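You operate a simulated robot arm through the tools that you are given. There is no shell and no other tool. Be economical: measure what you need, move in short steps, check, and stop when the job is done.

Carry out the task below with a simulated robot arm. There is one attempt and no reset: what you move stays moved.

## Task
Put things in order on the top of the right bench. At the end: the green relay stands where the black small compressor stood; the black small compressor from the top of the right bench stands where the silver filter can stood; the black rubber mount from the top of the right bench is on the brown carton; the teal cap from the top of the right bench is on the grey pot; the silver filter can from the top of the right bench stands on top of the brown wooden block; whatever was shut is shut again. Leave all else as you found it, and nothing knocked over.

It is judged by the outcome, as a careful person would: the job done as asked, and still so three seconds after it is handed in. It fails if anything else is knocked over, pushed out of place, dropped, spilled or broken. A push-on lid holds only when it is set on centred and level and pressed home; a screw cap is set on level and turned clockwise until tight.

## Robot
A 6-joint arm with a two-finger parallel gripper, fixed in place. Base frame: the origin is at the foot of the arm, x ahead of it, y to its left, z up; the work surface is at about z = 800. Lengths are in mm, angles in degrees, forces in N, time in s.
With the tool pointing down near the work surface it reaches from about 260 to 680 mm from the base axis. Its first joint turns from -66.0 to 66.0 degrees. Payload 2.9 kg.
Tool frame: the origin (TCP) lies between the finger pads and is the grasp point; the fingertips stand 30 mm ahead of it; z points along the fingers, y is the line along which they close. Largest opening 110 mm; finger width 20, thickness 10; the body of the gripper, 48 by 112 mm, starts 55 mm behind the TCP.
Orientation is that of the tool frame in the base frame, as a unit quaternion [w, x, y, z]. With the fingers straight down and closing along the base's y, the tool's x points along the base's -x, its y along +y and its z along -z.

## Interface
- The arm moves only by the tool play_rows. Its argument "targets" is a list of rows, each a list of 7 numbers: the shift along the base's x, y, z in units of 250 mm (1.0 is 250 mm), then the turn, a rotation vector about the base's x, y, z in units of 180 degrees (1.0 is 180 degrees), then the gripper command, from -1 (fully open) to 1 (shut), values between in proportion. In form: [[dx, dy, dz, ax, ay, az, fingers], ...]. A call has 1 to 8 rows; each row is the pose to reach, as a shift and turn from the pose commanded when the call began. A call with a number of a shift or a turn outside -1 to 1 is refused whole. Each row takes 0.2 s and may step no farther than 50 mm and 8.6 degrees from the row before; otherwise, or with a gripper value out of range, the whole call is refused. A pose out of reach is approached as far as the arm can. The call stops where the force on the tool passes 40 N (or 10 N more than at its start, if that is more) or the arm is blocked; 0.2 s more then pass. The fingers move at their own pace (about 108 mm/s each) and stop on an object; they squeeze with about 33 N. The grip force told is the motor's: it shows also when the fingers shut on nothing. Time passes only in rows, and 0.2 s behind the last, so rows that repeat a pose let the fingers close. It gives the time, the measured TCP pose, the force on the tool (base axes), the opening and the grip force at its end, in the units of the frame above (readings bear some noise), and new pictures: "show" is both (left out), scene, wrist or none.
- Cameras (640 x 400 px; columns grow to the right, rows downward): "scene" is fixed at [64.3, 424.4, 1383.6]; the picture's right is [-0.87, -0.50, 0.00], its down [-0.29, 0.50, -0.82] and it looks along [0.41, -0.71, -0.58] (base axes); focal length 318 px, centre (320, 200). "wrist" rides on the gripper at [72, 17, -103] in the tool frame; the picture's right is [-0.23, 0.97, 0.00], its down [-0.76, -0.18, -0.62] and it looks along [-0.61, -0.14, 0.78] (tool axes); focal length 222 px, centre (320, 200). There is no depth. A picture from a camera that has moved, and an enlarged one, comes with that camera's place and axes in the base frame and with its lens.
- close_up(camera, box): a new picture of the part [left, top, right, bottom] of that camera's present view, enlarged. It takes no simulated time.
- job_done(): hands the job in; it is judged then, once.

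Go step by step. Nothing tells you positions but the pictures and the camera data: compare them with the known pose of the tool, close in by small moves and look again before you grip or let go. The budget is 120 turns and 170 pictures, counting those below and the enlarged ones. Unless the task says otherwise, let go and move clear before handing in, and close with one line.

The tools are called after "Emit:" by a JSON object that holds its "api" and its "payload". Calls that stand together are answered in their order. play_rows: Moves the arm, as the interface text tells. Its arguments: {"type":"object","properties":{"targets":{"type":"array"},"show":{"type":"string","enum":["both","scene","wrist","none"]}},"required":["targets"]} The other tools are called the same way: close_up (camera, box) takes an enlarged picture of a part of a camera's view; job_done () hands the job in.

At the start:

```text
t: 0.0
tcp_pos: [399.9, -150.2, 1067.4]
orientation: [0.0, 0.0, 1.0, 0.0]
wrist_force: [0.5, 0.6, 0.2]
gripper_width: 110.1
finger_force: 0.0
```

scene: 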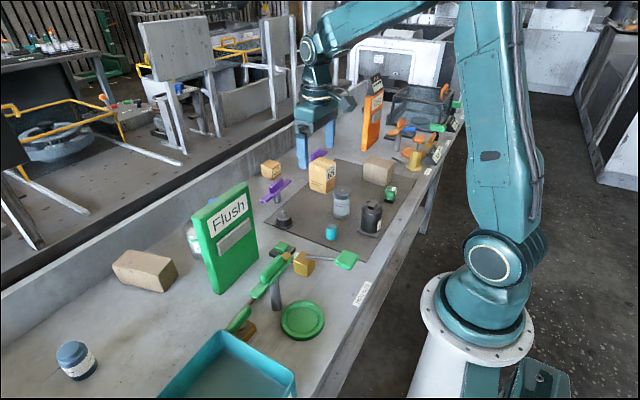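
wrist: 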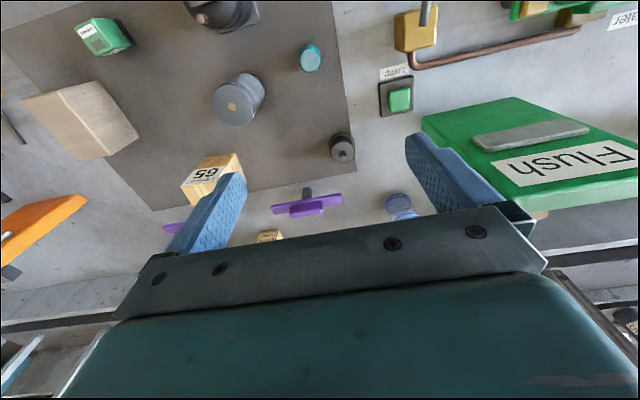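

I see a mat with several objects: compressor, can, relay, cap, rubber mount, wooden blocks/cartons. I'll enlarge both views to identify each of them.

Emit:
{"api": "close_up", "payload": {"camera": "scene", "box": [240, 130, 440, 255]}}

Emit:
{"api": "close_up", "payload": {"camera": "wrist", "box": [0, 0, 400, 250]}}

Emit:
{"api": "close_up", "payload": {"camera": "scene", "box": [40, 180, 360, 400]}}

```text
3.20 times, centred on (340, 192) of scene
camera zoom: at [64.3, 424.4, 1383.6], right [-0.87, -0.5, 0.0], down [-0.29, 0.5, -0.82], along [0.41, -0.71, -0.58], focal length 1018 px, centre (256, 224)
```

zoom: 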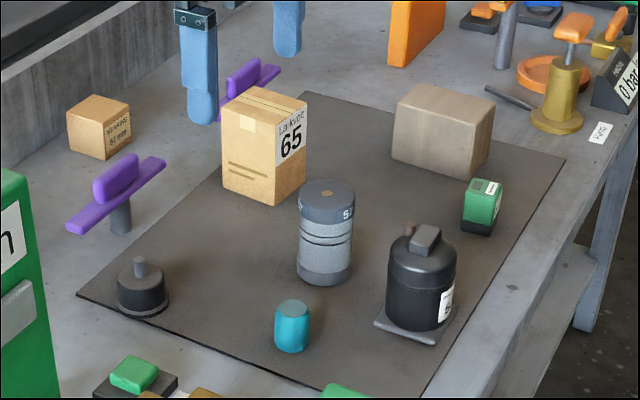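

```text
1.60 times, centred on (200, 125) of wrist
camera zoom: at [325.3, -133.8, 1170.2], right [0.23, 0.97, 0.0], down [0.76, -0.18, 0.62], along [0.61, -0.14, -0.78], focal length 355 px, centre (512, 320)
```

zoom: 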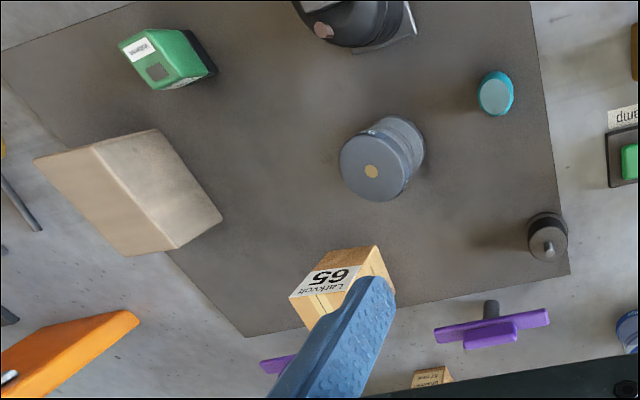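

```text
1.82 times, centred on (200, 290) of scene
camera zoom: at [64.3, 424.4, 1383.6], right [-0.87, -0.5, 0.0], down [-0.29, 0.5, -0.82], along [0.41, -0.71, -0.58], focal length 578 px, centre (538, 36)
```

zoom: 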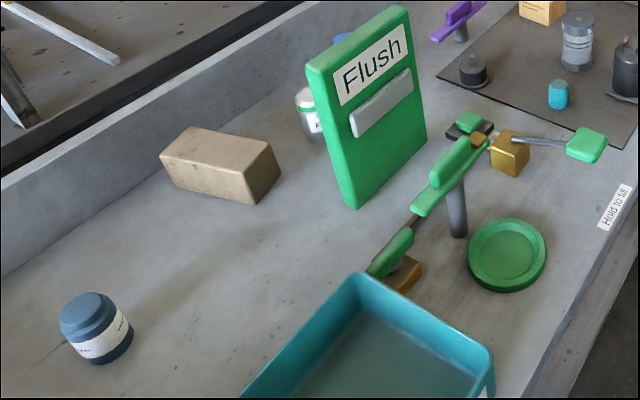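

The main objects are found; I still need to find the grey pot and tell the cartons and blocks apart. Enlarging more.

Emit:
{"api": "close_up", "payload": {"camera": "scene", "box": [170, 180, 290, 255]}}

Emit:
{"api": "close_up", "payload": {"camera": "wrist", "box": [320, 0, 640, 230]}}

Emit:
{"api": "close_up", "payload": {"camera": "scene", "box": [330, 70, 490, 190]}}

Emit:
{"api": "close_up", "payload": {"camera": "scene", "box": [0, 0, 320, 200]}}

```text
5.33 times, centred on (230, 218) of scene
camera zoom: at [64.3, 424.4, 1383.6], right [-0.87, -0.5, 0.0], down [-0.29, 0.5, -0.82], along [0.41, -0.71, -0.58], focal length 1697 px, centre (800, 107)
```

zoom: 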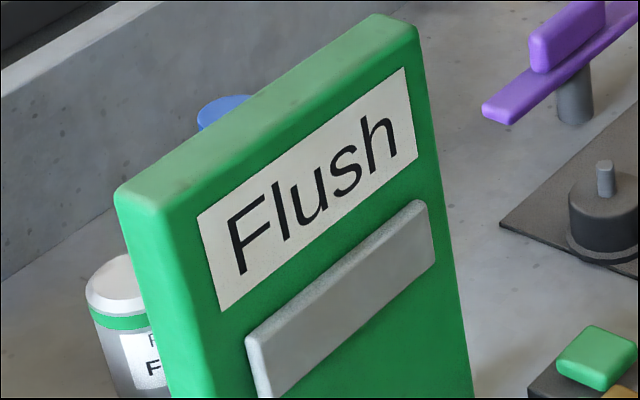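

```text
1.74 times, centred on (480, 115) of wrist
camera zoom: at [325.3, -133.8, 1170.2], right [0.23, 0.97, 0.0], down [0.76, -0.18, 0.62], along [0.61, -0.14, -0.78], focal length 386 px, centre (42, 348)
```

zoom: 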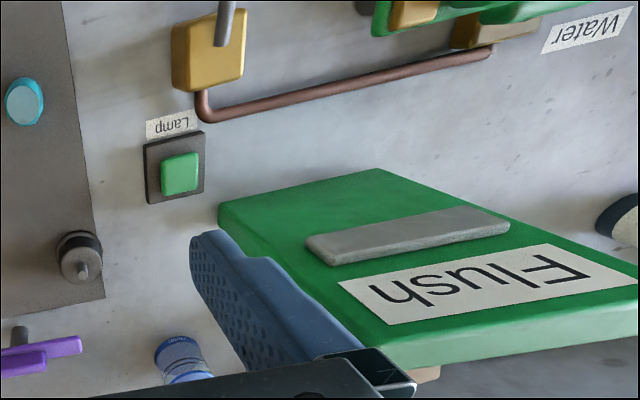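

```text
3.33 times, centred on (410, 130) of scene
camera zoom: at [64.3, 424.4, 1383.6], right [-0.87, -0.5, 0.0], down [-0.29, 0.5, -0.82], along [0.41, -0.71, -0.58], focal length 1060 px, centre (20, 433)
```

zoom: 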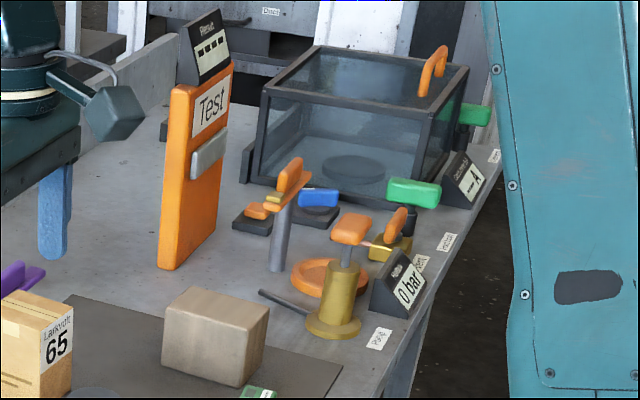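

```text
2.00 times, centred on (160, 100) of scene
camera zoom: at [64.3, 424.4, 1383.6], right [-0.87, -0.5, 0.0], down [-0.29, 0.5, -0.82], along [0.41, -0.71, -0.58], focal length 636 px, centre (640, 400)
```

zoom: 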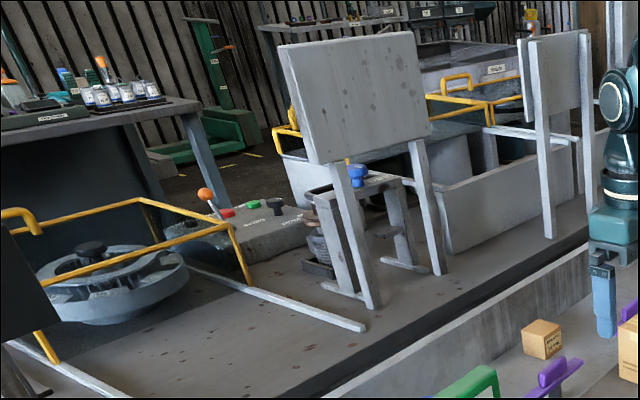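

The grey pot isn't visible yet; it may be behind the Flush panel. I'll move the arm up and left for a look with the wrist camera.

Emit:
{"api": "play_rows", "payload": {"targets": [[0, 0.16, 0.1, 0, 0, 0, -1], [-0.1, 0.34, 0.2, 0, 0, 0, -1], [-0.2, 0.5, 0.3, 0, 0, 0, -1], [-0.3, 0.66, 0.4, 0, 0, 0, -1]], "show": "both"}}

```text
refused: row 2 steps farther than a row can; nothing moved
```

Emit:
{"api": "play_rows", "payload": {"targets": [[0, 0.14, 0.1, 0, 0, 0, -1], [-0.08, 0.28, 0.18, 0, 0, 0, -1], [-0.16, 0.42, 0.26, 0, 0, 0, -1], [-0.24, 0.56, 0.34, 0, 0, 0, -1]], "show": "both"}}

```text
t: 1.0
tcp_pos: [339.1, -10.1, 1151.9]
orientation: [0.001, 0.001, 1.0, 0.001]
wrist_force: [0.2, -0.2, 0.1]
gripper_width: 110.1
finger_force: 0.2
camera wrist: at [265.1, 7.0, 1255.7], right [0.23, 0.97, 0.0], down [0.76, -0.18, 0.62], along [0.61, -0.14, -0.78], focal length 222 px, centre (320, 200)
```

scene: 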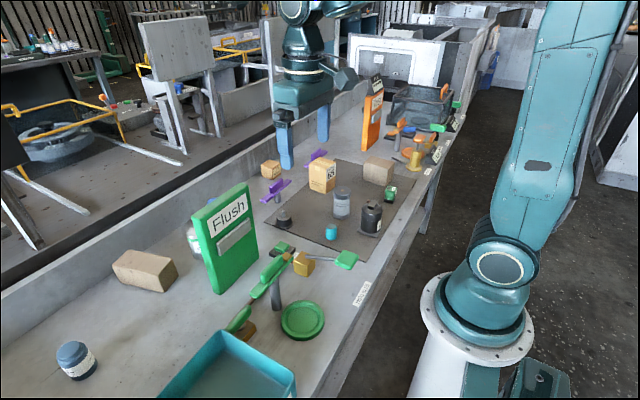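
wrist: 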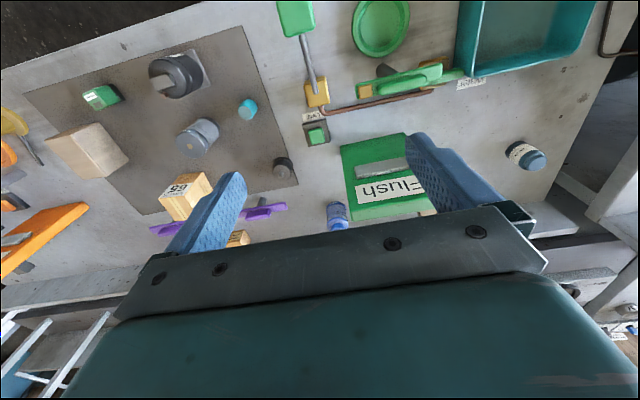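

I'll tilt the tool outward so the wrist camera sees farther, behind the panel.

Emit:
{"api": "play_rows", "payload": {"targets": [[0, 0.12, 0, 0, -0.045, 0, -1], [0, 0.24, 0, 0, -0.09, 0, -1], [0, 0.36, 0, 0, -0.135, 0, -1], [0, 0.4, 0, 0, -0.18, 0, -1]], "show": "wrist"}}

```text
t: 2.0
tcp_pos: [339.1, 90.0, 1152.7]
orientation: [0.28, 0.0, 0.96, 0.0]
wrist_force: [0.7, -0.4, 0.5]
gripper_width: 110.1
finger_force: 0.1
camera wrist: at [221.7, 106.8, 1200.2], right [0.19, 0.97, 0.12], down [0.31, -0.18, 0.94], along [0.93, -0.14, -0.33], focal length 222 px, centre (320, 200)
```

wrist: 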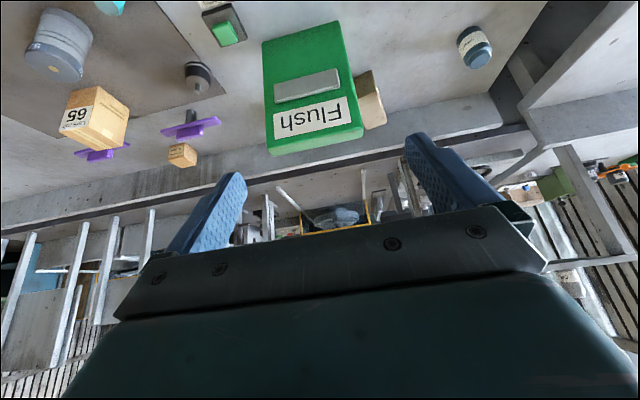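

Still hidden behind the panel. I'll lower the tilt and move sideways for another angle.

Emit:
{"api": "play_rows", "payload": {"targets": [[0.16, 0, 0, 0, 0.04, 0, -1], [0.32, 0.08, 0, 0, 0.08, 0, -1], [0.48, 0.12, 0, 0, 0.1, 0, -1], [0.64, 0.16, 0, 0, 0.1, 0, -1]], "show": "wrist"}}

```text
t: 3.0
tcp_pos: [497.8, 130.1, 1151.7]
orientation: [0.126, 0.001, 0.992, 0.0]
wrist_force: [-0.2, -0.1, 0.2]
gripper_width: 110.4
finger_force: 0.0
camera wrist: at [401.3, 146.3, 1234.4], right [0.22, 0.97, 0.06], down [0.58, -0.18, 0.79], along [0.78, -0.14, -0.61], focal length 222 px, centre (320, 200)
```

wrist: 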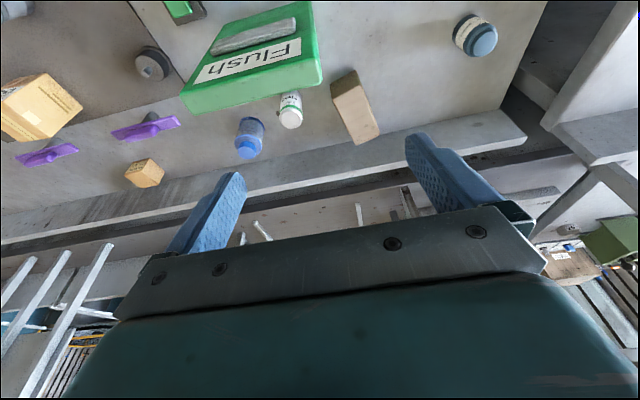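

Emit:
{"api": "close_up", "payload": {"camera": "wrist", "box": [220, 60, 400, 170]}}

Emit:
{"api": "close_up", "payload": {"camera": "wrist", "box": [0, 0, 220, 200]}}

Emit:
{"api": "close_up", "payload": {"camera": "wrist", "box": [420, 0, 540, 75]}}

```text
3.56 times, centred on (310, 115) of wrist
camera zoom: at [401.3, 146.3, 1234.4], right [0.22, 0.97, 0.06], down [0.58, -0.18, 0.79], along [0.78, -0.14, -0.61], focal length 790 px, centre (356, 502)
```

zoom: 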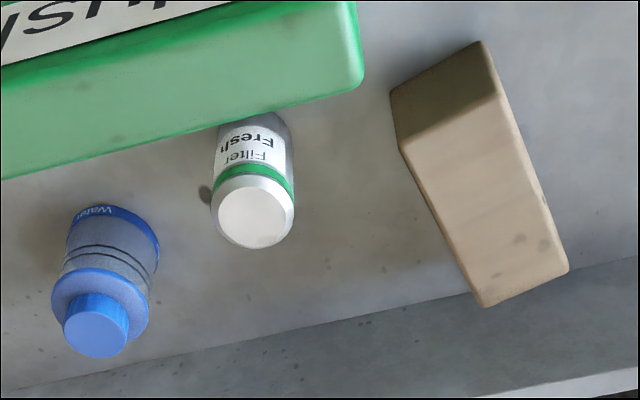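

```text
2.00 times, centred on (110, 100) of wrist
camera zoom: at [401.3, 146.3, 1234.4], right [0.22, 0.97, 0.06], down [0.58, -0.18, 0.79], along [0.78, -0.14, -0.61], focal length 444 px, centre (740, 400)
```

zoom: 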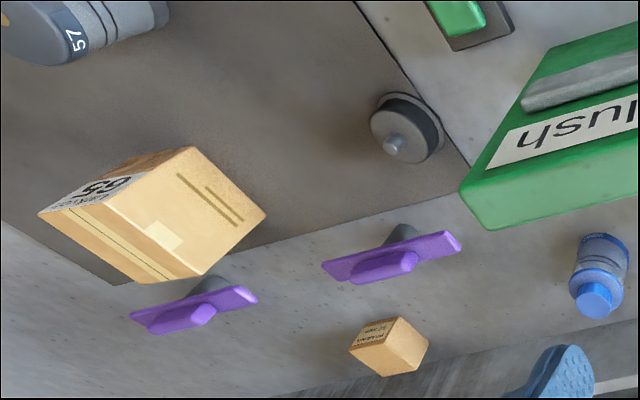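

```text
5.33 times, centred on (480, 38) of wrist
camera zoom: at [401.3, 146.3, 1234.4], right [0.22, 0.97, 0.06], down [0.58, -0.18, 0.79], along [0.78, -0.14, -0.61], focal length 1185 px, centre (-533, 1067)
```

zoom: 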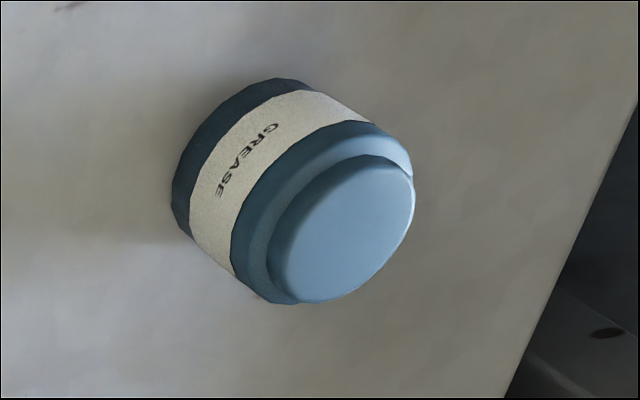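

Behind the panel are a white "Filter Fresh" can, a blue water bottle, and a second wooden block. Next I'll go closer to the mat to judge the "57" canister and teal cap.

Emit:
{"api": "play_rows", "payload": {"targets": [[-0.11, -0.15, -0.05, 0, 0.01, 0, -1], [-0.22, -0.3, -0.1, 0, 0.02, 0, -1], [-0.33, -0.45, -0.15, 0, 0.03, 0, -1], [-0.44, -0.6, -0.2, 0, 0.04, 0, -1], [-0.55, -0.75, -0.25, 0, 0.05, 0, -1], [-0.66, -0.9, -0.3, 0, 0.06, 0, -1], [-0.76, -1.0, -0.35, 0, 0.07, 0, -1], [-0.87, -1.0, -0.4, 0, 0.08, 0, -1]], "show": "both"}}

```text
t: 4.8
tcp_pos: [282.2, -122.0, 1050.4]
orientation: [-0.001, 0.0, 1.0, 0.0]
wrist_force: [-0.9, 0.6, 0.3]
gripper_width: 110.1
finger_force: 0.0
camera wrist: at [207.6, -105.0, 1154.5], right [0.23, 0.97, 0.0], down [0.76, -0.18, 0.62], along [0.61, -0.14, -0.78], focal length 222 px, centre (320, 200)
```

scene: 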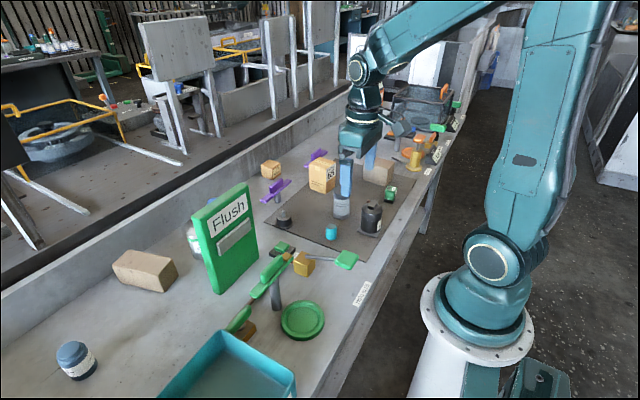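
wrist: 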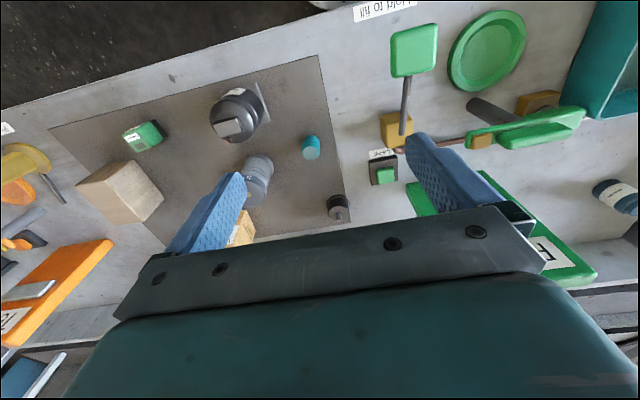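

Emit:
{"api": "close_up", "payload": {"camera": "wrist", "box": [180, 70, 360, 230]}}

Emit:
{"api": "close_up", "payload": {"camera": "wrist", "box": [0, 90, 190, 340]}}

Emit:
{"api": "close_up", "payload": {"camera": "scene", "box": [300, 180, 400, 245]}}

```text
2.50 times, centred on (270, 150) of wrist
camera zoom: at [207.6, -105.0, 1154.5], right [0.23, 0.97, 0.0], down [0.76, -0.18, 0.62], along [0.61, -0.14, -0.78], focal length 555 px, centre (445, 325)
```

zoom: 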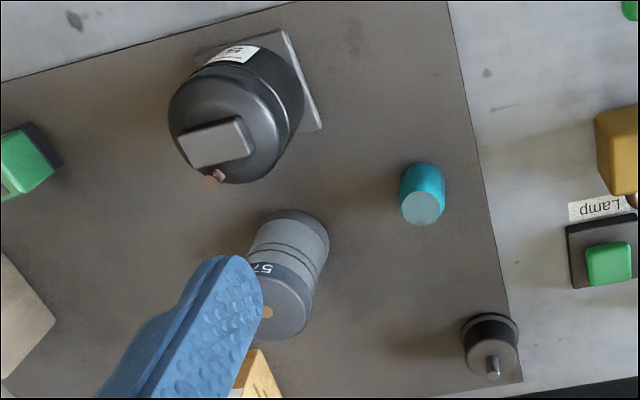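

```text
1.60 times, centred on (95, 215) of wrist
camera zoom: at [207.6, -105.0, 1154.5], right [0.23, 0.97, 0.0], down [0.76, -0.18, 0.62], along [0.61, -0.14, -0.78], focal length 355 px, centre (680, 176)
```

zoom: 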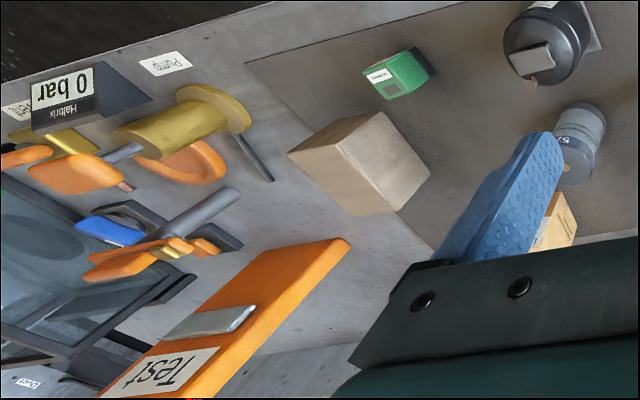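

```text
6.15 times, centred on (350, 212) of scene
camera zoom: at [64.3, 424.4, 1383.6], right [-0.87, -0.5, 0.0], down [-0.29, 0.5, -0.82], along [0.41, -0.71, -0.58], focal length 1958 px, centre (135, 123)
```

zoom: 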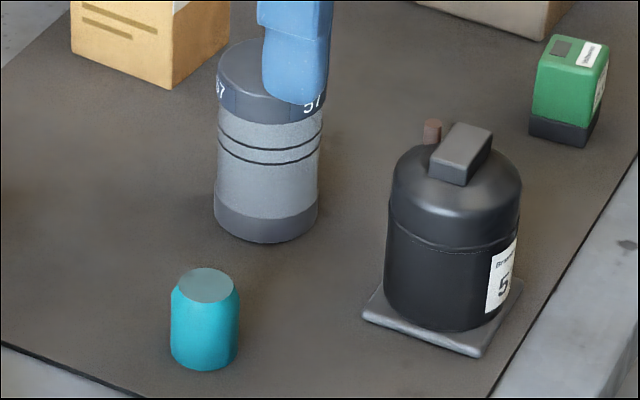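

The pot still isn't certain. I'll survey the right end of the bench, behind the orange panel and the carton.

Emit:
{"api": "play_rows", "payload": {"targets": [[0.1, -0.16, 0.04, 0, -0.02, 0, -1], [0.2, -0.32, 0.08, 0, -0.04, 0, -1], [0.3, -0.48, 0.12, 0, -0.06, 0, -1], [0.35, -0.64, 0.16, 0, -0.07, 0, -1], [0.35, -0.8, 0.2, 0, -0.07, 0, -1]], "show": "wrist"}}

```text
t: 6.0
tcp_pos: [368.8, -321.5, 1101.1]
orientation: [0.11, 0.0, 0.994, 0.0]
wrist_force: [0.9, 0.7, -0.5]
gripper_width: 110.1
finger_force: 0.0
camera wrist: at [273.8, -305.0, 1186.3], right [0.22, 0.97, 0.05], down [0.61, -0.18, 0.77], along [0.76, -0.14, -0.63], focal length 222 px, centre (320, 200)
```

wrist: 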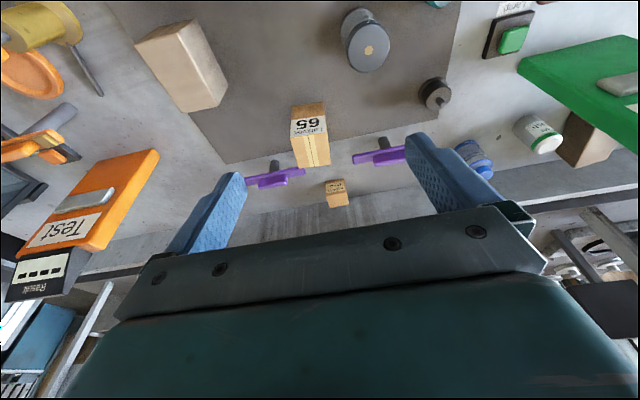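

Emit:
{"api": "close_up", "payload": {"camera": "wrist", "box": [280, 0, 470, 120]}}

Emit:
{"api": "close_up", "payload": {"camera": "wrist", "box": [450, 90, 640, 210]}}

Emit:
{"api": "play_rows", "payload": {"targets": [[-0.1, -0.12, 0.04, 0, 0, -0.04, -1], [-0.2, -0.24, 0.08, 0, 0, -0.08, -1], [-0.3, -0.36, 0.12, 0, 0, -0.12, -1], [-0.4, -0.48, 0.16, 0, 0, -0.16, -1], [-0.4, -0.48, 0.16, 0, 0, -0.2, -1]], "show": "wrist"}}

```text
3.33 times, centred on (375, 60) of wrist
camera zoom: at [273.8, -305.0, 1186.3], right [0.22, 0.97, 0.05], down [0.61, -0.18, 0.77], along [0.76, -0.14, -0.63], focal length 740 px, centre (137, 667)
```

zoom: 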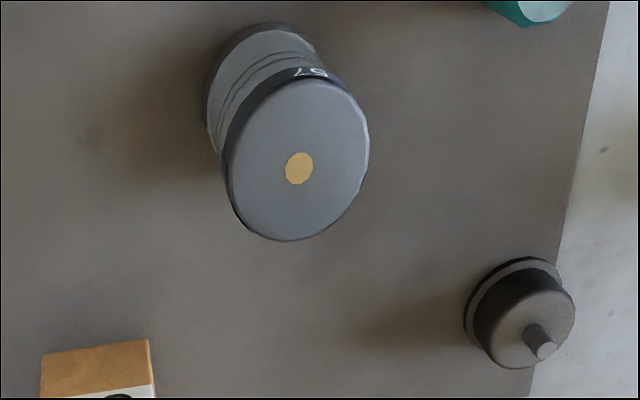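

```text
3.33 times, centred on (545, 150) of wrist
camera zoom: at [273.8, -305.0, 1186.3], right [0.22, 0.97, 0.05], down [0.61, -0.18, 0.77], along [0.76, -0.14, -0.63], focal length 740 px, centre (-430, 367)
```

zoom: 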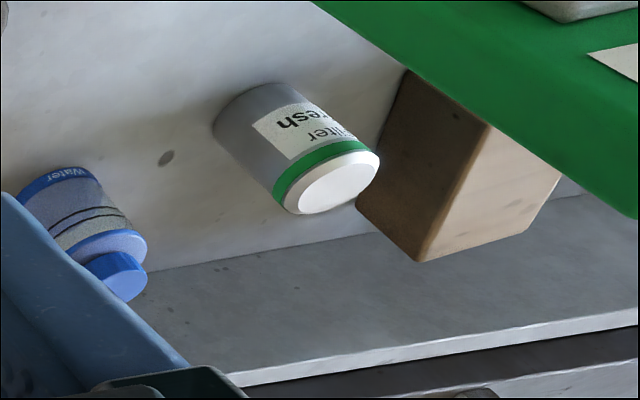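

```text
t: 7.2
tcp_pos: [268.5, -440.4, 1142.2]
orientation: [0.105, 0.308, 0.945, -0.034]
wrist_force: [-0.3, 0.3, -0.5]
gripper_width: 110.0
finger_force: 0.1
camera wrist: at [201.5, -373.0, 1226.6], right [0.75, 0.66, 0.05], down [0.39, -0.5, 0.77], along [0.53, -0.56, -0.63], focal length 222 px, centre (320, 200)
```

wrist: 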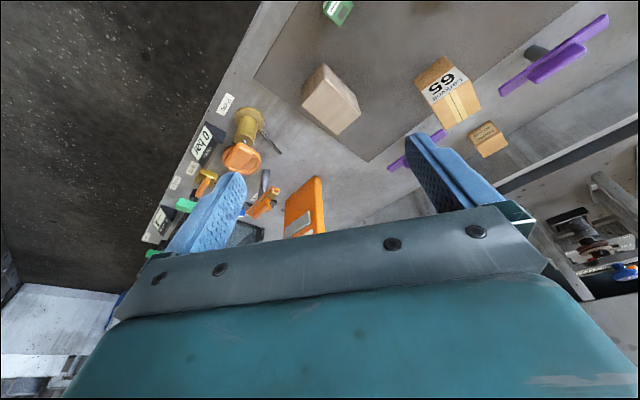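

No pot seen so far on the right side. I'll survey the left end before deciding which item is the grey pot.

Emit:
{"api": "play_rows", "payload": {"targets": [[0.04, 0.14, 0, 0, 0, 0.025, -1], [0.08, 0.28, 0, 0, 0, 0.05, -1], [0.12, 0.42, 0, 0, 0, 0.075, -1], [0.16, 0.56, 0, 0, 0, 0.1, -1], [0.2, 0.7, 0, 0, 0, 0.125, -1], [0.2, 0.85, 0, 0, 0, 0.15, -1], [0.2, 1.0, 0, 0, 0, 0.2, -1]], "show": "none"}}

Emit:
{"api": "play_rows", "payload": {"targets": [[0, 0.14, 0, 0, 0, 0.025, -1], [0, 0.28, 0, 0, 0, 0.05, -1], [0, 0.42, 0, 0, 0, 0.075, -1], [0, 0.56, 0, 0, 0, 0.1, -1], [0, 0.7, 0, 0, 0, 0.125, -1], [0, 0.85, 0, 0, 0, 0.15, -1], [0, 1.0, 0, 0, 0, 0.15, -1]], "show": "none"}}

Emit:
{"api": "play_rows", "payload": {"targets": [[0, 0.14, 0, 0, 0, 0.025, -1], [0, 0.28, 0, 0, 0, 0.05, -1], [0, 0.42, 0, 0, 0, 0.075, -1], [0, 0.56, 0, 0, 0, 0.1, -1], [0, 0.7, 0, 0, 0, 0.125, -1], [0, 0.85, 0, 0, 0, 0.125, -1], [0, 1.0, 0, 0, 0, 0.125, -1]], "show": "wrist"}}

```text
refused: row 7 steps farther than a row can; nothing moved
```

```text
t: 8.8
tcp_pos: [270.7, -191.6, 1143.6]
orientation: [0.109, 0.078, 0.991, -0.009]
wrist_force: [1.0, 0.3, 1.9]
gripper_width: 110.2
finger_force: 0.1
```

```text
t: 10.4
tcp_pos: [268.7, 60.1, 1142.8]
orientation: [0.109, -0.117, 0.987, 0.013]
wrist_force: [0.4, 0.1, 0.4]
gripper_width: 110.0
finger_force: 0.0
camera wrist: at [173.2, 54.2, 1227.4], right [-0.01, 1.0, 0.05], down [0.63, -0.03, 0.77], along [0.78, 0.04, -0.63], focal length 222 px, centre (320, 200)
```

wrist: 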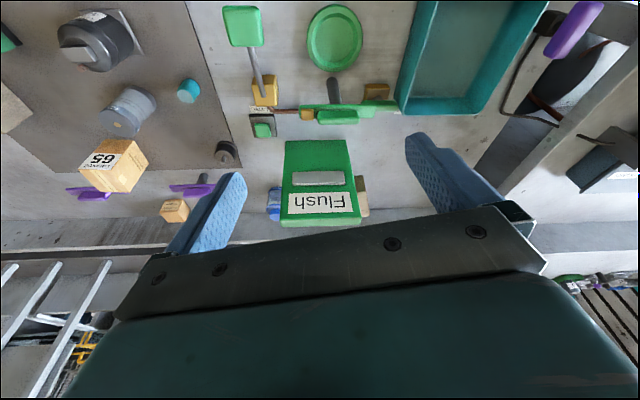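

There's another bench at the left with a purple handle and a dark box. I'll look further left.

Emit:
{"api": "play_rows", "payload": {"targets": [[0, 0.14, 0, 0, 0, 0.03, -1], [0, 0.28, 0, 0, 0, 0.06, -1], [0, 0.42, 0, 0, 0, 0.09, -1], [0, 0.56, 0, 0, 0, 0.12, -1], [0, 0.7, 0, 0, 0, 0.15, -1], [0, 0.84, 0, 0, 0, 0.18, -1]], "show": "wrist"}}

```text
t: 11.8
tcp_pos: [269.2, 270.4, 1141.8]
orientation: [0.101, -0.389, 0.915, 0.043]
wrist_force: [-0.1, 0.0, 0.3]
gripper_width: 110.2
finger_force: 0.1
camera wrist: at [190.3, 214.5, 1227.2], right [-0.55, 0.84, 0.05], down [0.55, 0.31, 0.77], along [0.63, 0.45, -0.63], focal length 222 px, centre (320, 200)
```

wrist: 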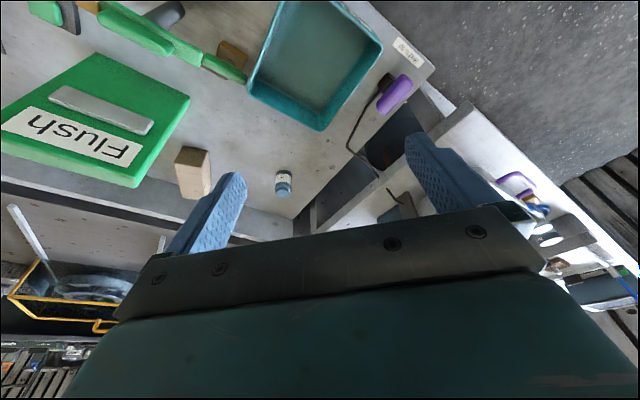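

A second (left) bench has things on it. I'll turn further to view them.

Emit:
{"api": "play_rows", "payload": {"targets": [[0, 0.12, 0, 0, 0, 0.03, -1], [0, 0.24, 0, 0, 0, 0.06, -1], [0, 0.36, 0, 0, 0, 0.09, -1], [0, 0.48, 0, 0, 0, 0.12, -1], [0, 0.48, 0, 0, 0, 0.16, -1], [0, 0.48, 0, 0, 0, 0.2, -1]], "show": "wrist"}}

```text
t: 13.2
tcp_pos: [268.8, 390.0, 1141.5]
orientation: [0.083, -0.652, 0.75, 0.072]
wrist_force: [-0.1, -0.4, 0.0]
gripper_width: 110.0
finger_force: 0.0
camera wrist: at [237.9, 299.8, 1227.2], right [-0.93, 0.35, 0.05], down [0.26, 0.58, 0.77], along [0.25, 0.74, -0.63], focal length 222 px, centre (320, 200)
```

wrist: 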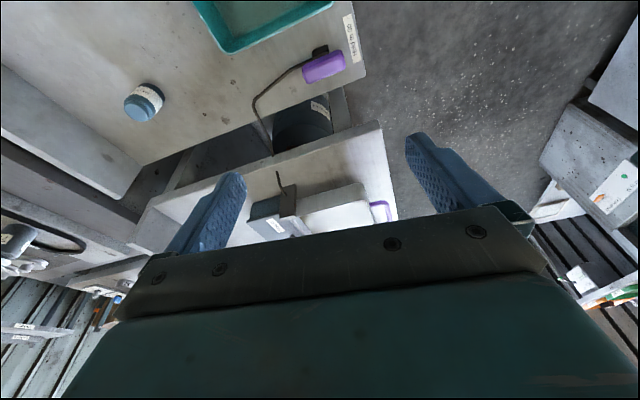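

Emit:
{"api": "close_up", "payload": {"camera": "wrist", "box": [220, 30, 420, 250]}}

Emit:
{"api": "close_up", "payload": {"camera": "wrist", "box": [0, 180, 180, 340]}}

Emit:
{"api": "play_rows", "payload": {"targets": [[0, 0, 0, 0.045, 0, 0, -1], [0, 0, 0, 0.09, 0, 0, -1], [0, 0, 0, 0.13, 0, 0, -1], [0, 0, 0, 0.17, 0, 0, -1]], "show": "wrist"}}

```text
1.82 times, centred on (320, 140) of wrist
camera zoom: at [237.9, 299.8, 1227.2], right [-0.93, 0.35, 0.05], down [0.26, 0.58, 0.77], along [0.25, 0.74, -0.63], focal length 404 px, centre (320, 309)
```

zoom: 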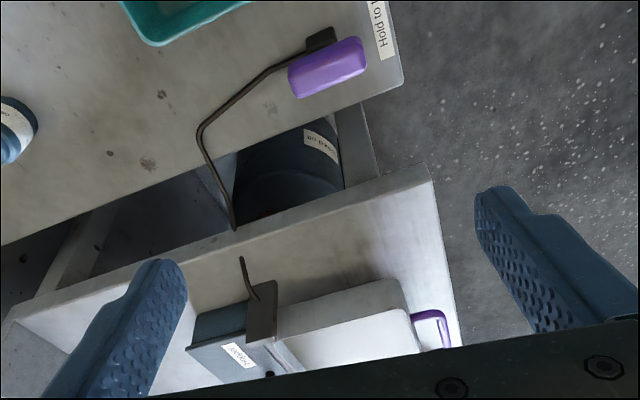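

```text
2.50 times, centred on (90, 260) of wrist
camera zoom: at [237.9, 299.8, 1227.2], right [-0.93, 0.35, 0.05], down [0.26, 0.58, 0.77], along [0.25, 0.74, -0.63], focal length 555 px, centre (895, 50)
```

zoom: 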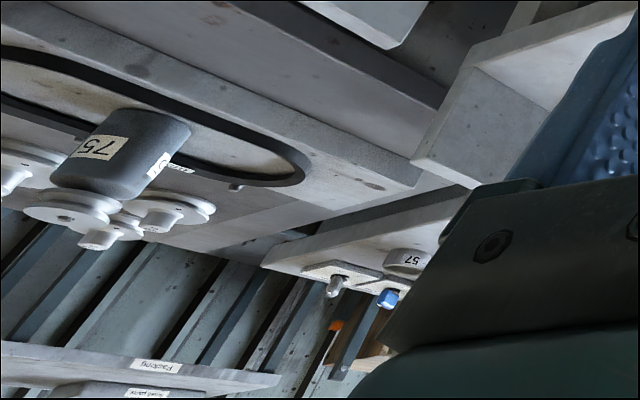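

```text
t: 14.2
tcp_pos: [268.6, 390.2, 1141.0]
orientation: [0.253, -0.606, 0.705, 0.268]
wrist_force: [0.4, -0.5, -1.1]
gripper_width: 109.9
finger_force: 0.1
camera wrist: at [237.6, 268.7, 1169.3], right [-0.93, 0.28, 0.22], down [0.26, 0.1, 0.96], along [0.25, 0.95, -0.17], focal length 222 px, centre (320, 200)
```

wrist: 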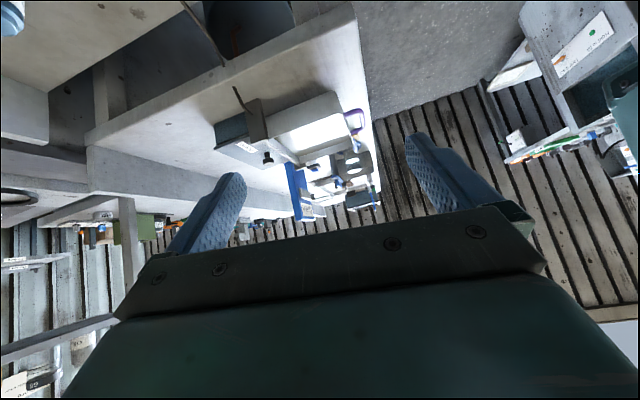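

The left bench is out of reach and shows no grey pot. I'll go back and examine the items behind the Flush panel and the 57 canister more closely.

Emit:
{"api": "play_rows", "payload": {"targets": [[0.05, -0.1, 0, -0.045, 0, 0, -1], [0.1, -0.2, 0, -0.09, 0, 0, -1], [0.15, -0.3, 0, -0.13, 0, 0, -1], [0.2, -0.4, 0, -0.17, 0, 0, -1]], "show": "none"}}

Emit:
{"api": "play_rows", "payload": {"targets": [[0.05, -0.1, 0, 0, 0, -0.047, -1], [0.1, -0.2, 0, 0, 0, -0.094, -1], [0.15, -0.3, 0, 0, 0, -0.141, -1], [0.2, -0.4, 0, 0, 0, -0.188, -1], [0.25, -0.5, 0, 0, 0, -0.235, -1], [0.3, -0.6, 0, 0, 0, -0.282, -1], [0.35, -0.7, 0, 0, 0, -0.329, -1], [0.4, -0.8, 0, 0, 0, -0.376, -1]], "show": "none"}}

Emit:
{"api": "play_rows", "payload": {"targets": [[0, -0.1, -0.08, 0, 0, -0.04, -1], [0, -0.2, -0.16, 0, 0, -0.079, -1], [0.08, -0.2, -0.24, 0, 0, -0.079, -1], [0.16, -0.2, -0.3, 0, 0, -0.079, -1]], "show": "wrist"}}

```text
t: 15.2
tcp_pos: [318.0, 289.4, 1140.1]
orientation: [0.083, -0.651, 0.751, 0.07]
wrist_force: [0.1, 0.2, 0.6]
gripper_width: 109.8
finger_force: 0.0
```

```text
t: 17.0
tcp_pos: [419.2, 89.5, 1141.2]
orientation: [0.109, -0.122, 0.986, 0.014]
wrist_force: [0.7, -0.1, -0.2]
gripper_width: 109.8
finger_force: 0.1
```

```text
t: 18.0
tcp_pos: [459.1, 39.0, 1066.5]
orientation: [0.11, 0.0, 0.994, -0.001]
wrist_force: [0.6, 0.5, -0.9]
gripper_width: 110.0
finger_force: 0.0
camera wrist: at [364.7, 56.1, 1151.4], right [0.22, 0.97, 0.05], down [0.61, -0.18, 0.77], along [0.76, -0.14, -0.63], focal length 222 px, centre (320, 200)
```

wrist: 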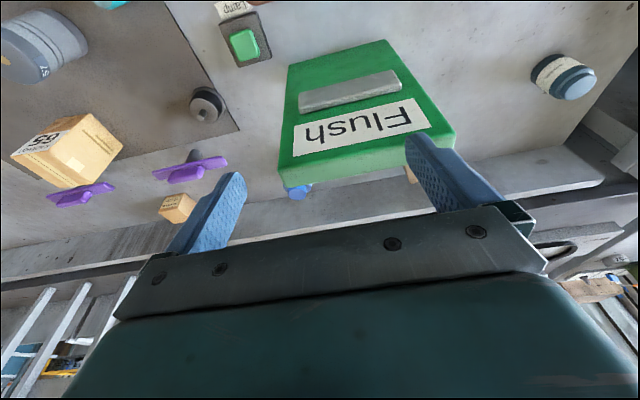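

Emit:
{"api": "play_rows", "payload": {"targets": [[0.08, -0.04, 0.12, 0, 0, 0, -1], [0.2, -0.08, 0.24, 0, 0.02, 0, -1], [0.36, -0.08, 0.3, 0, 0.04, 0, -1], [0.48, -0.08, 0.3, 0, 0.07, 0, -1]], "show": "wrist"}}

Emit:
{"api": "close_up", "payload": {"camera": "wrist", "box": [220, 0, 440, 180]}}

```text
t: 19.0
tcp_pos: [579.2, 18.2, 1141.5]
orientation: [-0.001, 0.0, 1.0, 0.0]
wrist_force: [0.8, -0.2, 0.6]
gripper_width: 109.9
finger_force: 0.0
camera wrist: at [505.0, 35.7, 1246.1], right [0.23, 0.97, 0.0], down [0.76, -0.18, 0.62], along [0.61, -0.14, -0.78], focal length 222 px, centre (320, 200)
```

wrist: 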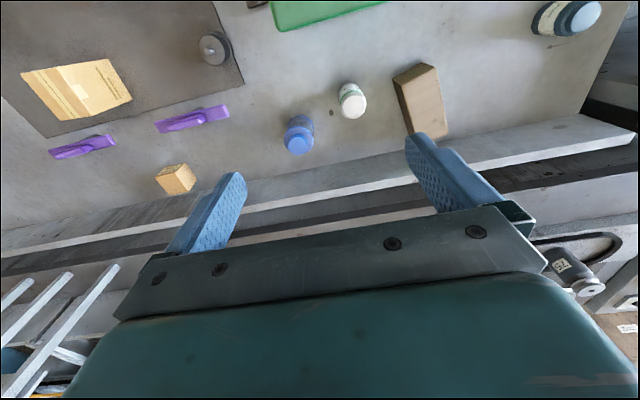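

```text
2.22 times, centred on (330, 90) of wrist
camera zoom: at [505.0, 35.7, 1246.1], right [0.23, 0.97, 0.0], down [0.76, -0.18, 0.62], along [0.61, -0.14, -0.78], focal length 494 px, centre (298, 444)
```

zoom: 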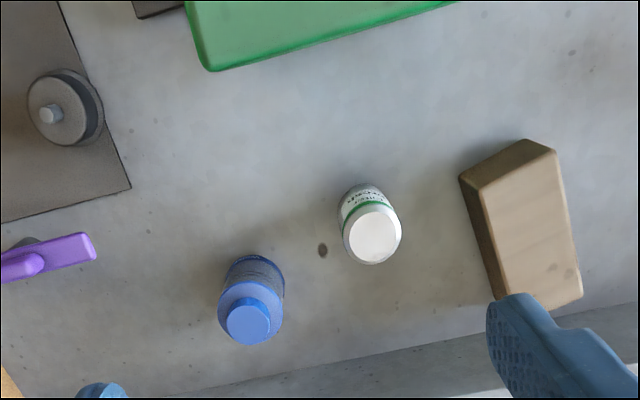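

I want sharper views of the two blocks, the cartons and the canister to settle which ones are meant.

Emit:
{"api": "close_up", "payload": {"camera": "scene", "box": [345, 145, 409, 190]}}

Emit:
{"api": "close_up", "payload": {"camera": "scene", "box": [105, 240, 185, 300]}}

Emit:
{"api": "close_up", "payload": {"camera": "scene", "box": [255, 140, 345, 205]}}

Emit:
{"api": "close_up", "payload": {"camera": "scene", "box": [322, 180, 362, 225]}}

Emit:
{"api": "close_up", "payload": {"camera": "scene", "box": [45, 330, 115, 390]}}

```text
8.89 times, centred on (377, 168) of scene
camera zoom: at [64.3, 424.4, 1383.6], right [-0.87, -0.5, 0.0], down [-0.29, 0.5, -0.82], along [0.41, -0.71, -0.58], focal length 2828 px, centre (-187, 489)
```

zoom: 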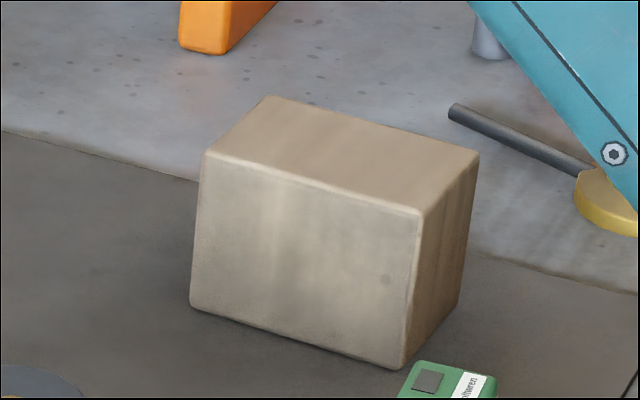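

```text
6.67 times, centred on (145, 270) of scene
camera zoom: at [64.3, 424.4, 1383.6], right [-0.87, -0.5, 0.0], down [-0.29, 0.5, -0.82], along [0.41, -0.71, -0.58], focal length 2121 px, centre (1487, -267)
```

zoom: 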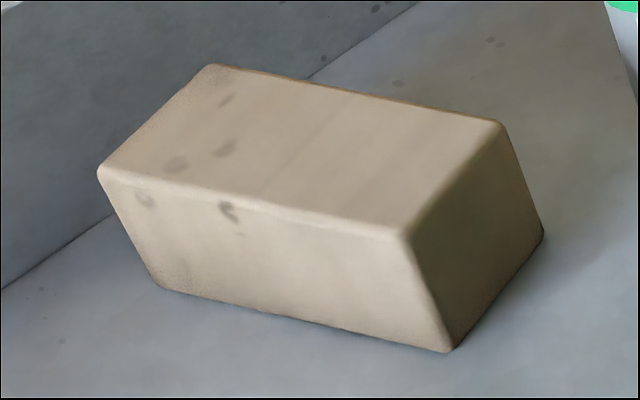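

```text
6.15 times, centred on (300, 172) of scene
camera zoom: at [64.3, 424.4, 1383.6], right [-0.87, -0.5, 0.0], down [-0.29, 0.5, -0.82], along [0.41, -0.71, -0.58], focal length 1958 px, centre (443, 369)
```

zoom: 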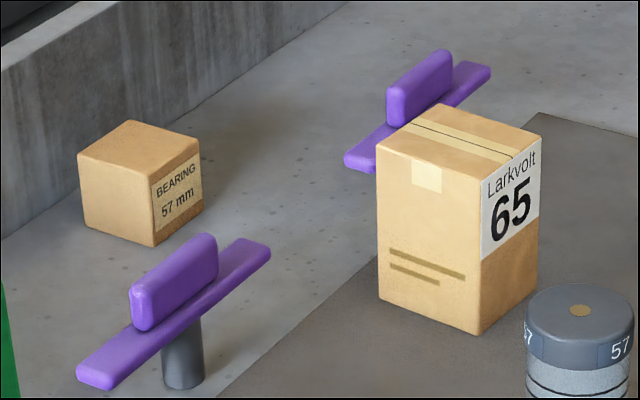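

```text
8.89 times, centred on (342, 202) of scene
camera zoom: at [64.3, 424.4, 1383.6], right [-0.87, -0.5, 0.0], down [-0.29, 0.5, -0.82], along [0.41, -0.71, -0.58], focal length 2828 px, centre (124, 178)
```

zoom: 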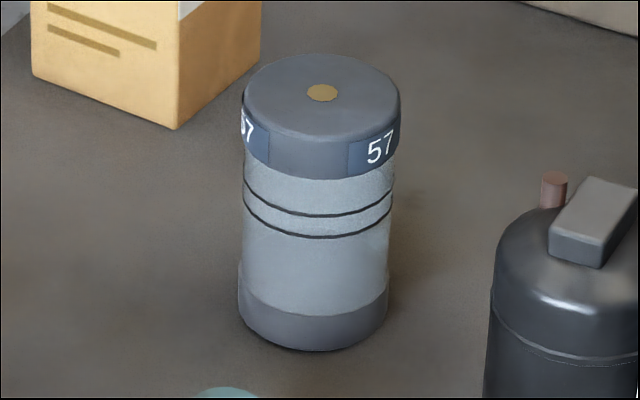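

```text
6.67 times, centred on (80, 360) of scene
camera zoom: at [64.3, 424.4, 1383.6], right [-0.87, -0.5, 0.0], down [-0.29, 0.5, -0.82], along [0.41, -0.71, -0.58], focal length 2121 px, centre (1920, -867)
```

zoom: 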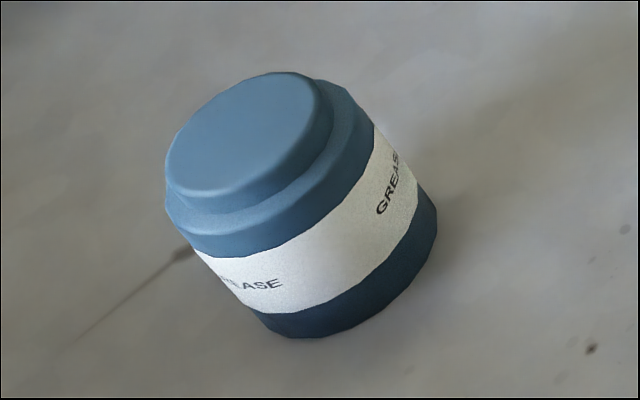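

Grease jar, the second block and the small carton lie beyond reach. So I take the "57" canister as the grey pot and the "Filter Fresh" can behind the panel, at about (610, 70), as the silver filter can. Moving above it with a narrower opening.

Emit:
{"api": "play_rows", "payload": {"targets": [[0.04, 0.08, -0.13, 0, 0, 0, -0.3], [0.08, 0.16, -0.26, 0, 0, 0, -0.3], [0.11, 0.2, -0.4, 0, 0, 0, -0.3], [0.11, 0.2, -0.5, 0, 0, 0, -0.3]], "show": "both"}}

```text
t: 20.0
tcp_pos: [608.2, 70.5, 1017.9]
orientation: [0.0, 0.0, 1.0, -0.001]
wrist_force: [-0.4, -0.6, -0.3]
gripper_width: 71.3
finger_force: 0.1
camera wrist: at [533.4, 86.7, 1120.3], right [0.23, 0.97, 0.0], down [0.76, -0.18, 0.62], along [0.61, -0.14, -0.78], focal length 222 px, centre (320, 200)
```

scene: 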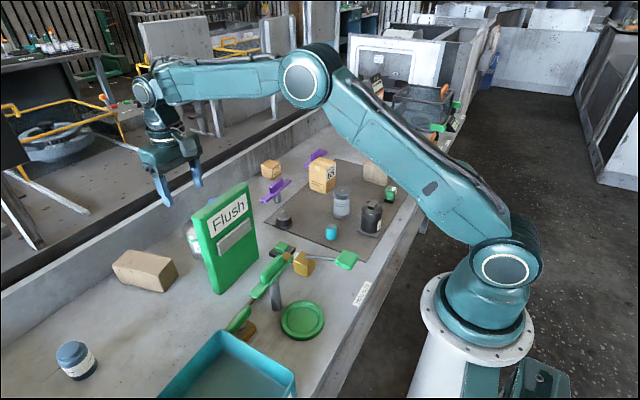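
wrist: 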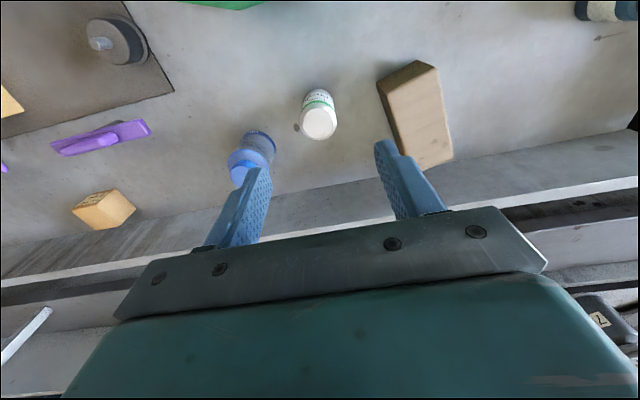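

Emit:
{"api": "close_up", "payload": {"camera": "wrist", "box": [270, 70, 370, 150]}}

```text
5.00 times, centred on (320, 110) of wrist
camera zoom: at [533.4, 86.7, 1120.3], right [0.23, 0.97, 0.0], down [0.76, -0.18, 0.62], along [0.61, -0.14, -0.78], focal length 1111 px, centre (320, 650)
```

zoom: 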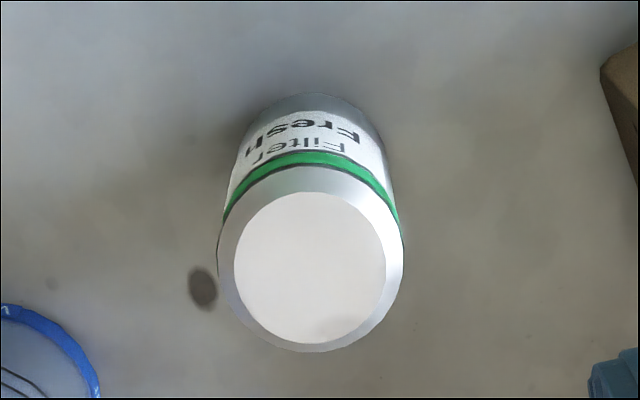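

It is shiny silver and labelled "Filter", so this confirms the filter can. Its centre is about (622, 66), top at z ≈ 866. Descending part way to check alignment.

Emit:
{"api": "play_rows", "payload": {"targets": [[0.056, -0.018, -0.12, 0, 0, 0, -0.3], [0.056, -0.018, -0.28, 0, 0, 0, -0.3], [0.056, -0.018, -0.45, 0, 0, 0, -0.3]], "show": "wrist"}}

```text
t: 20.8
tcp_pos: [622.2, 64.0, 904.9]
orientation: [-0.001, 0.001, 1.0, 0.0]
wrist_force: [-0.3, 1.1, 0.7]
gripper_width: 71.5
finger_force: 0.1
camera wrist: at [548.0, 81.5, 1007.4], right [0.23, 0.97, 0.0], down [0.76, -0.18, 0.62], along [0.61, -0.14, -0.78], focal length 222 px, centre (320, 200)
```

wrist: 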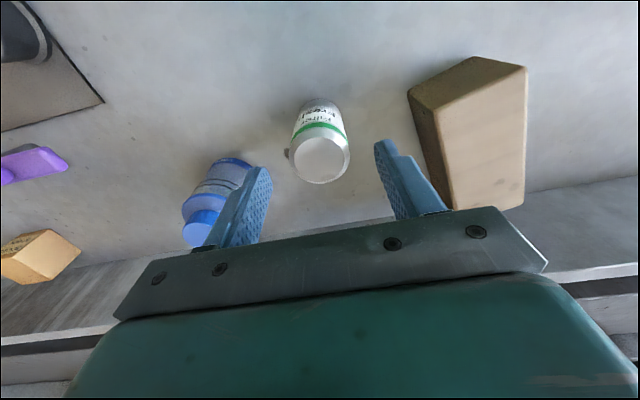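

Centred well. Descending to z ≈ 836 and gripping.

Emit:
{"api": "play_rows", "payload": {"targets": [[0, 0, -0.14, 0, 0, 0, -0.3], [0, 0, -0.276, 0, 0, 0, -0.3], [0, 0, -0.276, 0, 0, 0, 0.5], [0, 0, -0.276, 0, 0, 0, 0.5], [0, 0, -0.276, 0, 0, 0, 0.5]], "show": "wrist"}}

```text
t: 22.0
tcp_pos: [620.4, 64.3, 835.3]
orientation: [0.0, 0.0, 1.0, 0.0]
wrist_force: [-0.3, 0.6, -0.3]
gripper_width: 41.3
finger_force: 32.6
camera wrist: at [547.7, 81.6, 937.8], right [0.23, 0.97, 0.0], down [0.76, -0.18, 0.62], along [0.61, -0.14, -0.78], focal length 222 px, centre (320, 200)
```

wrist: 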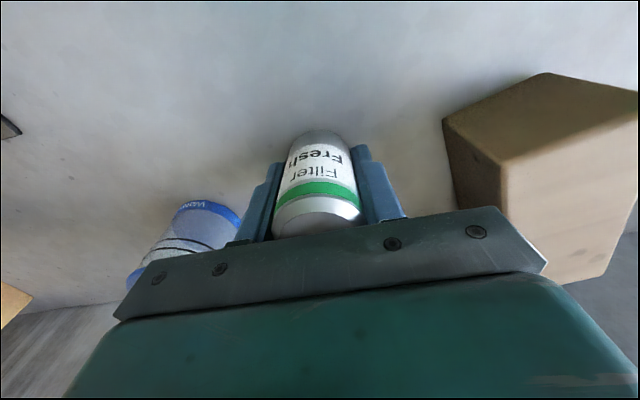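

Gripped (41 mm). Lifting straight up, then carrying it toward the mat's wooden block.

Emit:
{"api": "play_rows", "payload": {"targets": [[0, 0, 0.12, 0, 0, 0, 0.5], [0, 0, 0.28, 0, 0, 0, 0.5], [0, 0, 0.46, 0, 0, 0, 0.5], [0, 0, 0.64, 0, 0, 0, 0.5], [0, 0, 0.82, 0, 0, 0, 0.5], [-0.04, -0.1, 0.92, 0, 0, 0, 0.5], [-0.1, -0.26, 0.92, 0, 0, 0, 0.5], [-0.16, -0.44, 0.92, 0, 0, 0, 0.5]], "show": "scene"}}

Emit:
{"api": "play_rows", "payload": {"targets": [[-0.1, -0.12, 0, 0, 0, 0, 0.5], [-0.2, -0.26, 0, 0, 0, 0, 0.5], [-0.3, -0.4, 0, 0, 0, 0, 0.5], [-0.4, -0.54, 0, 0, 0, 0, 0.5], [-0.5, -0.68, 0, 0, 0, 0, 0.5], [-0.6, -0.82, 0, 0, 0, 0, 0.5], [-0.7, -0.96, 0, 0, 0, 0, 0.5]], "show": "none"}}

```text
t: 23.8
tcp_pos: [580.5, -44.6, 1065.6]
orientation: [0.001, -0.001, 1.0, 0.0]
wrist_force: [-0.5, -0.6, -2.5]
gripper_width: 41.2
finger_force: 33.4
```

scene: 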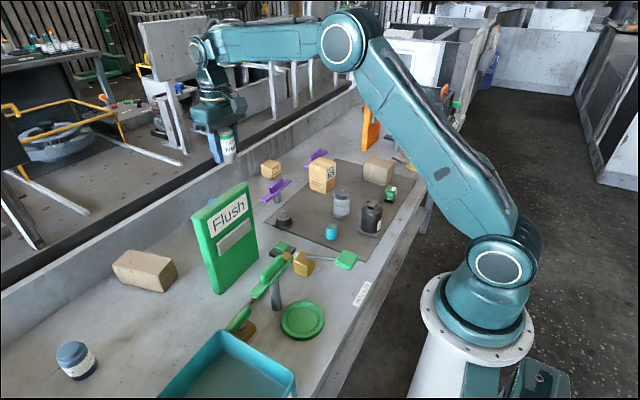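

```text
t: 25.4
tcp_pos: [405.6, -285.3, 1065.8]
orientation: [0.0, -0.001, 1.0, 0.0]
wrist_force: [0.5, -0.5, -1.7]
gripper_width: 41.1
finger_force: 33.7
```

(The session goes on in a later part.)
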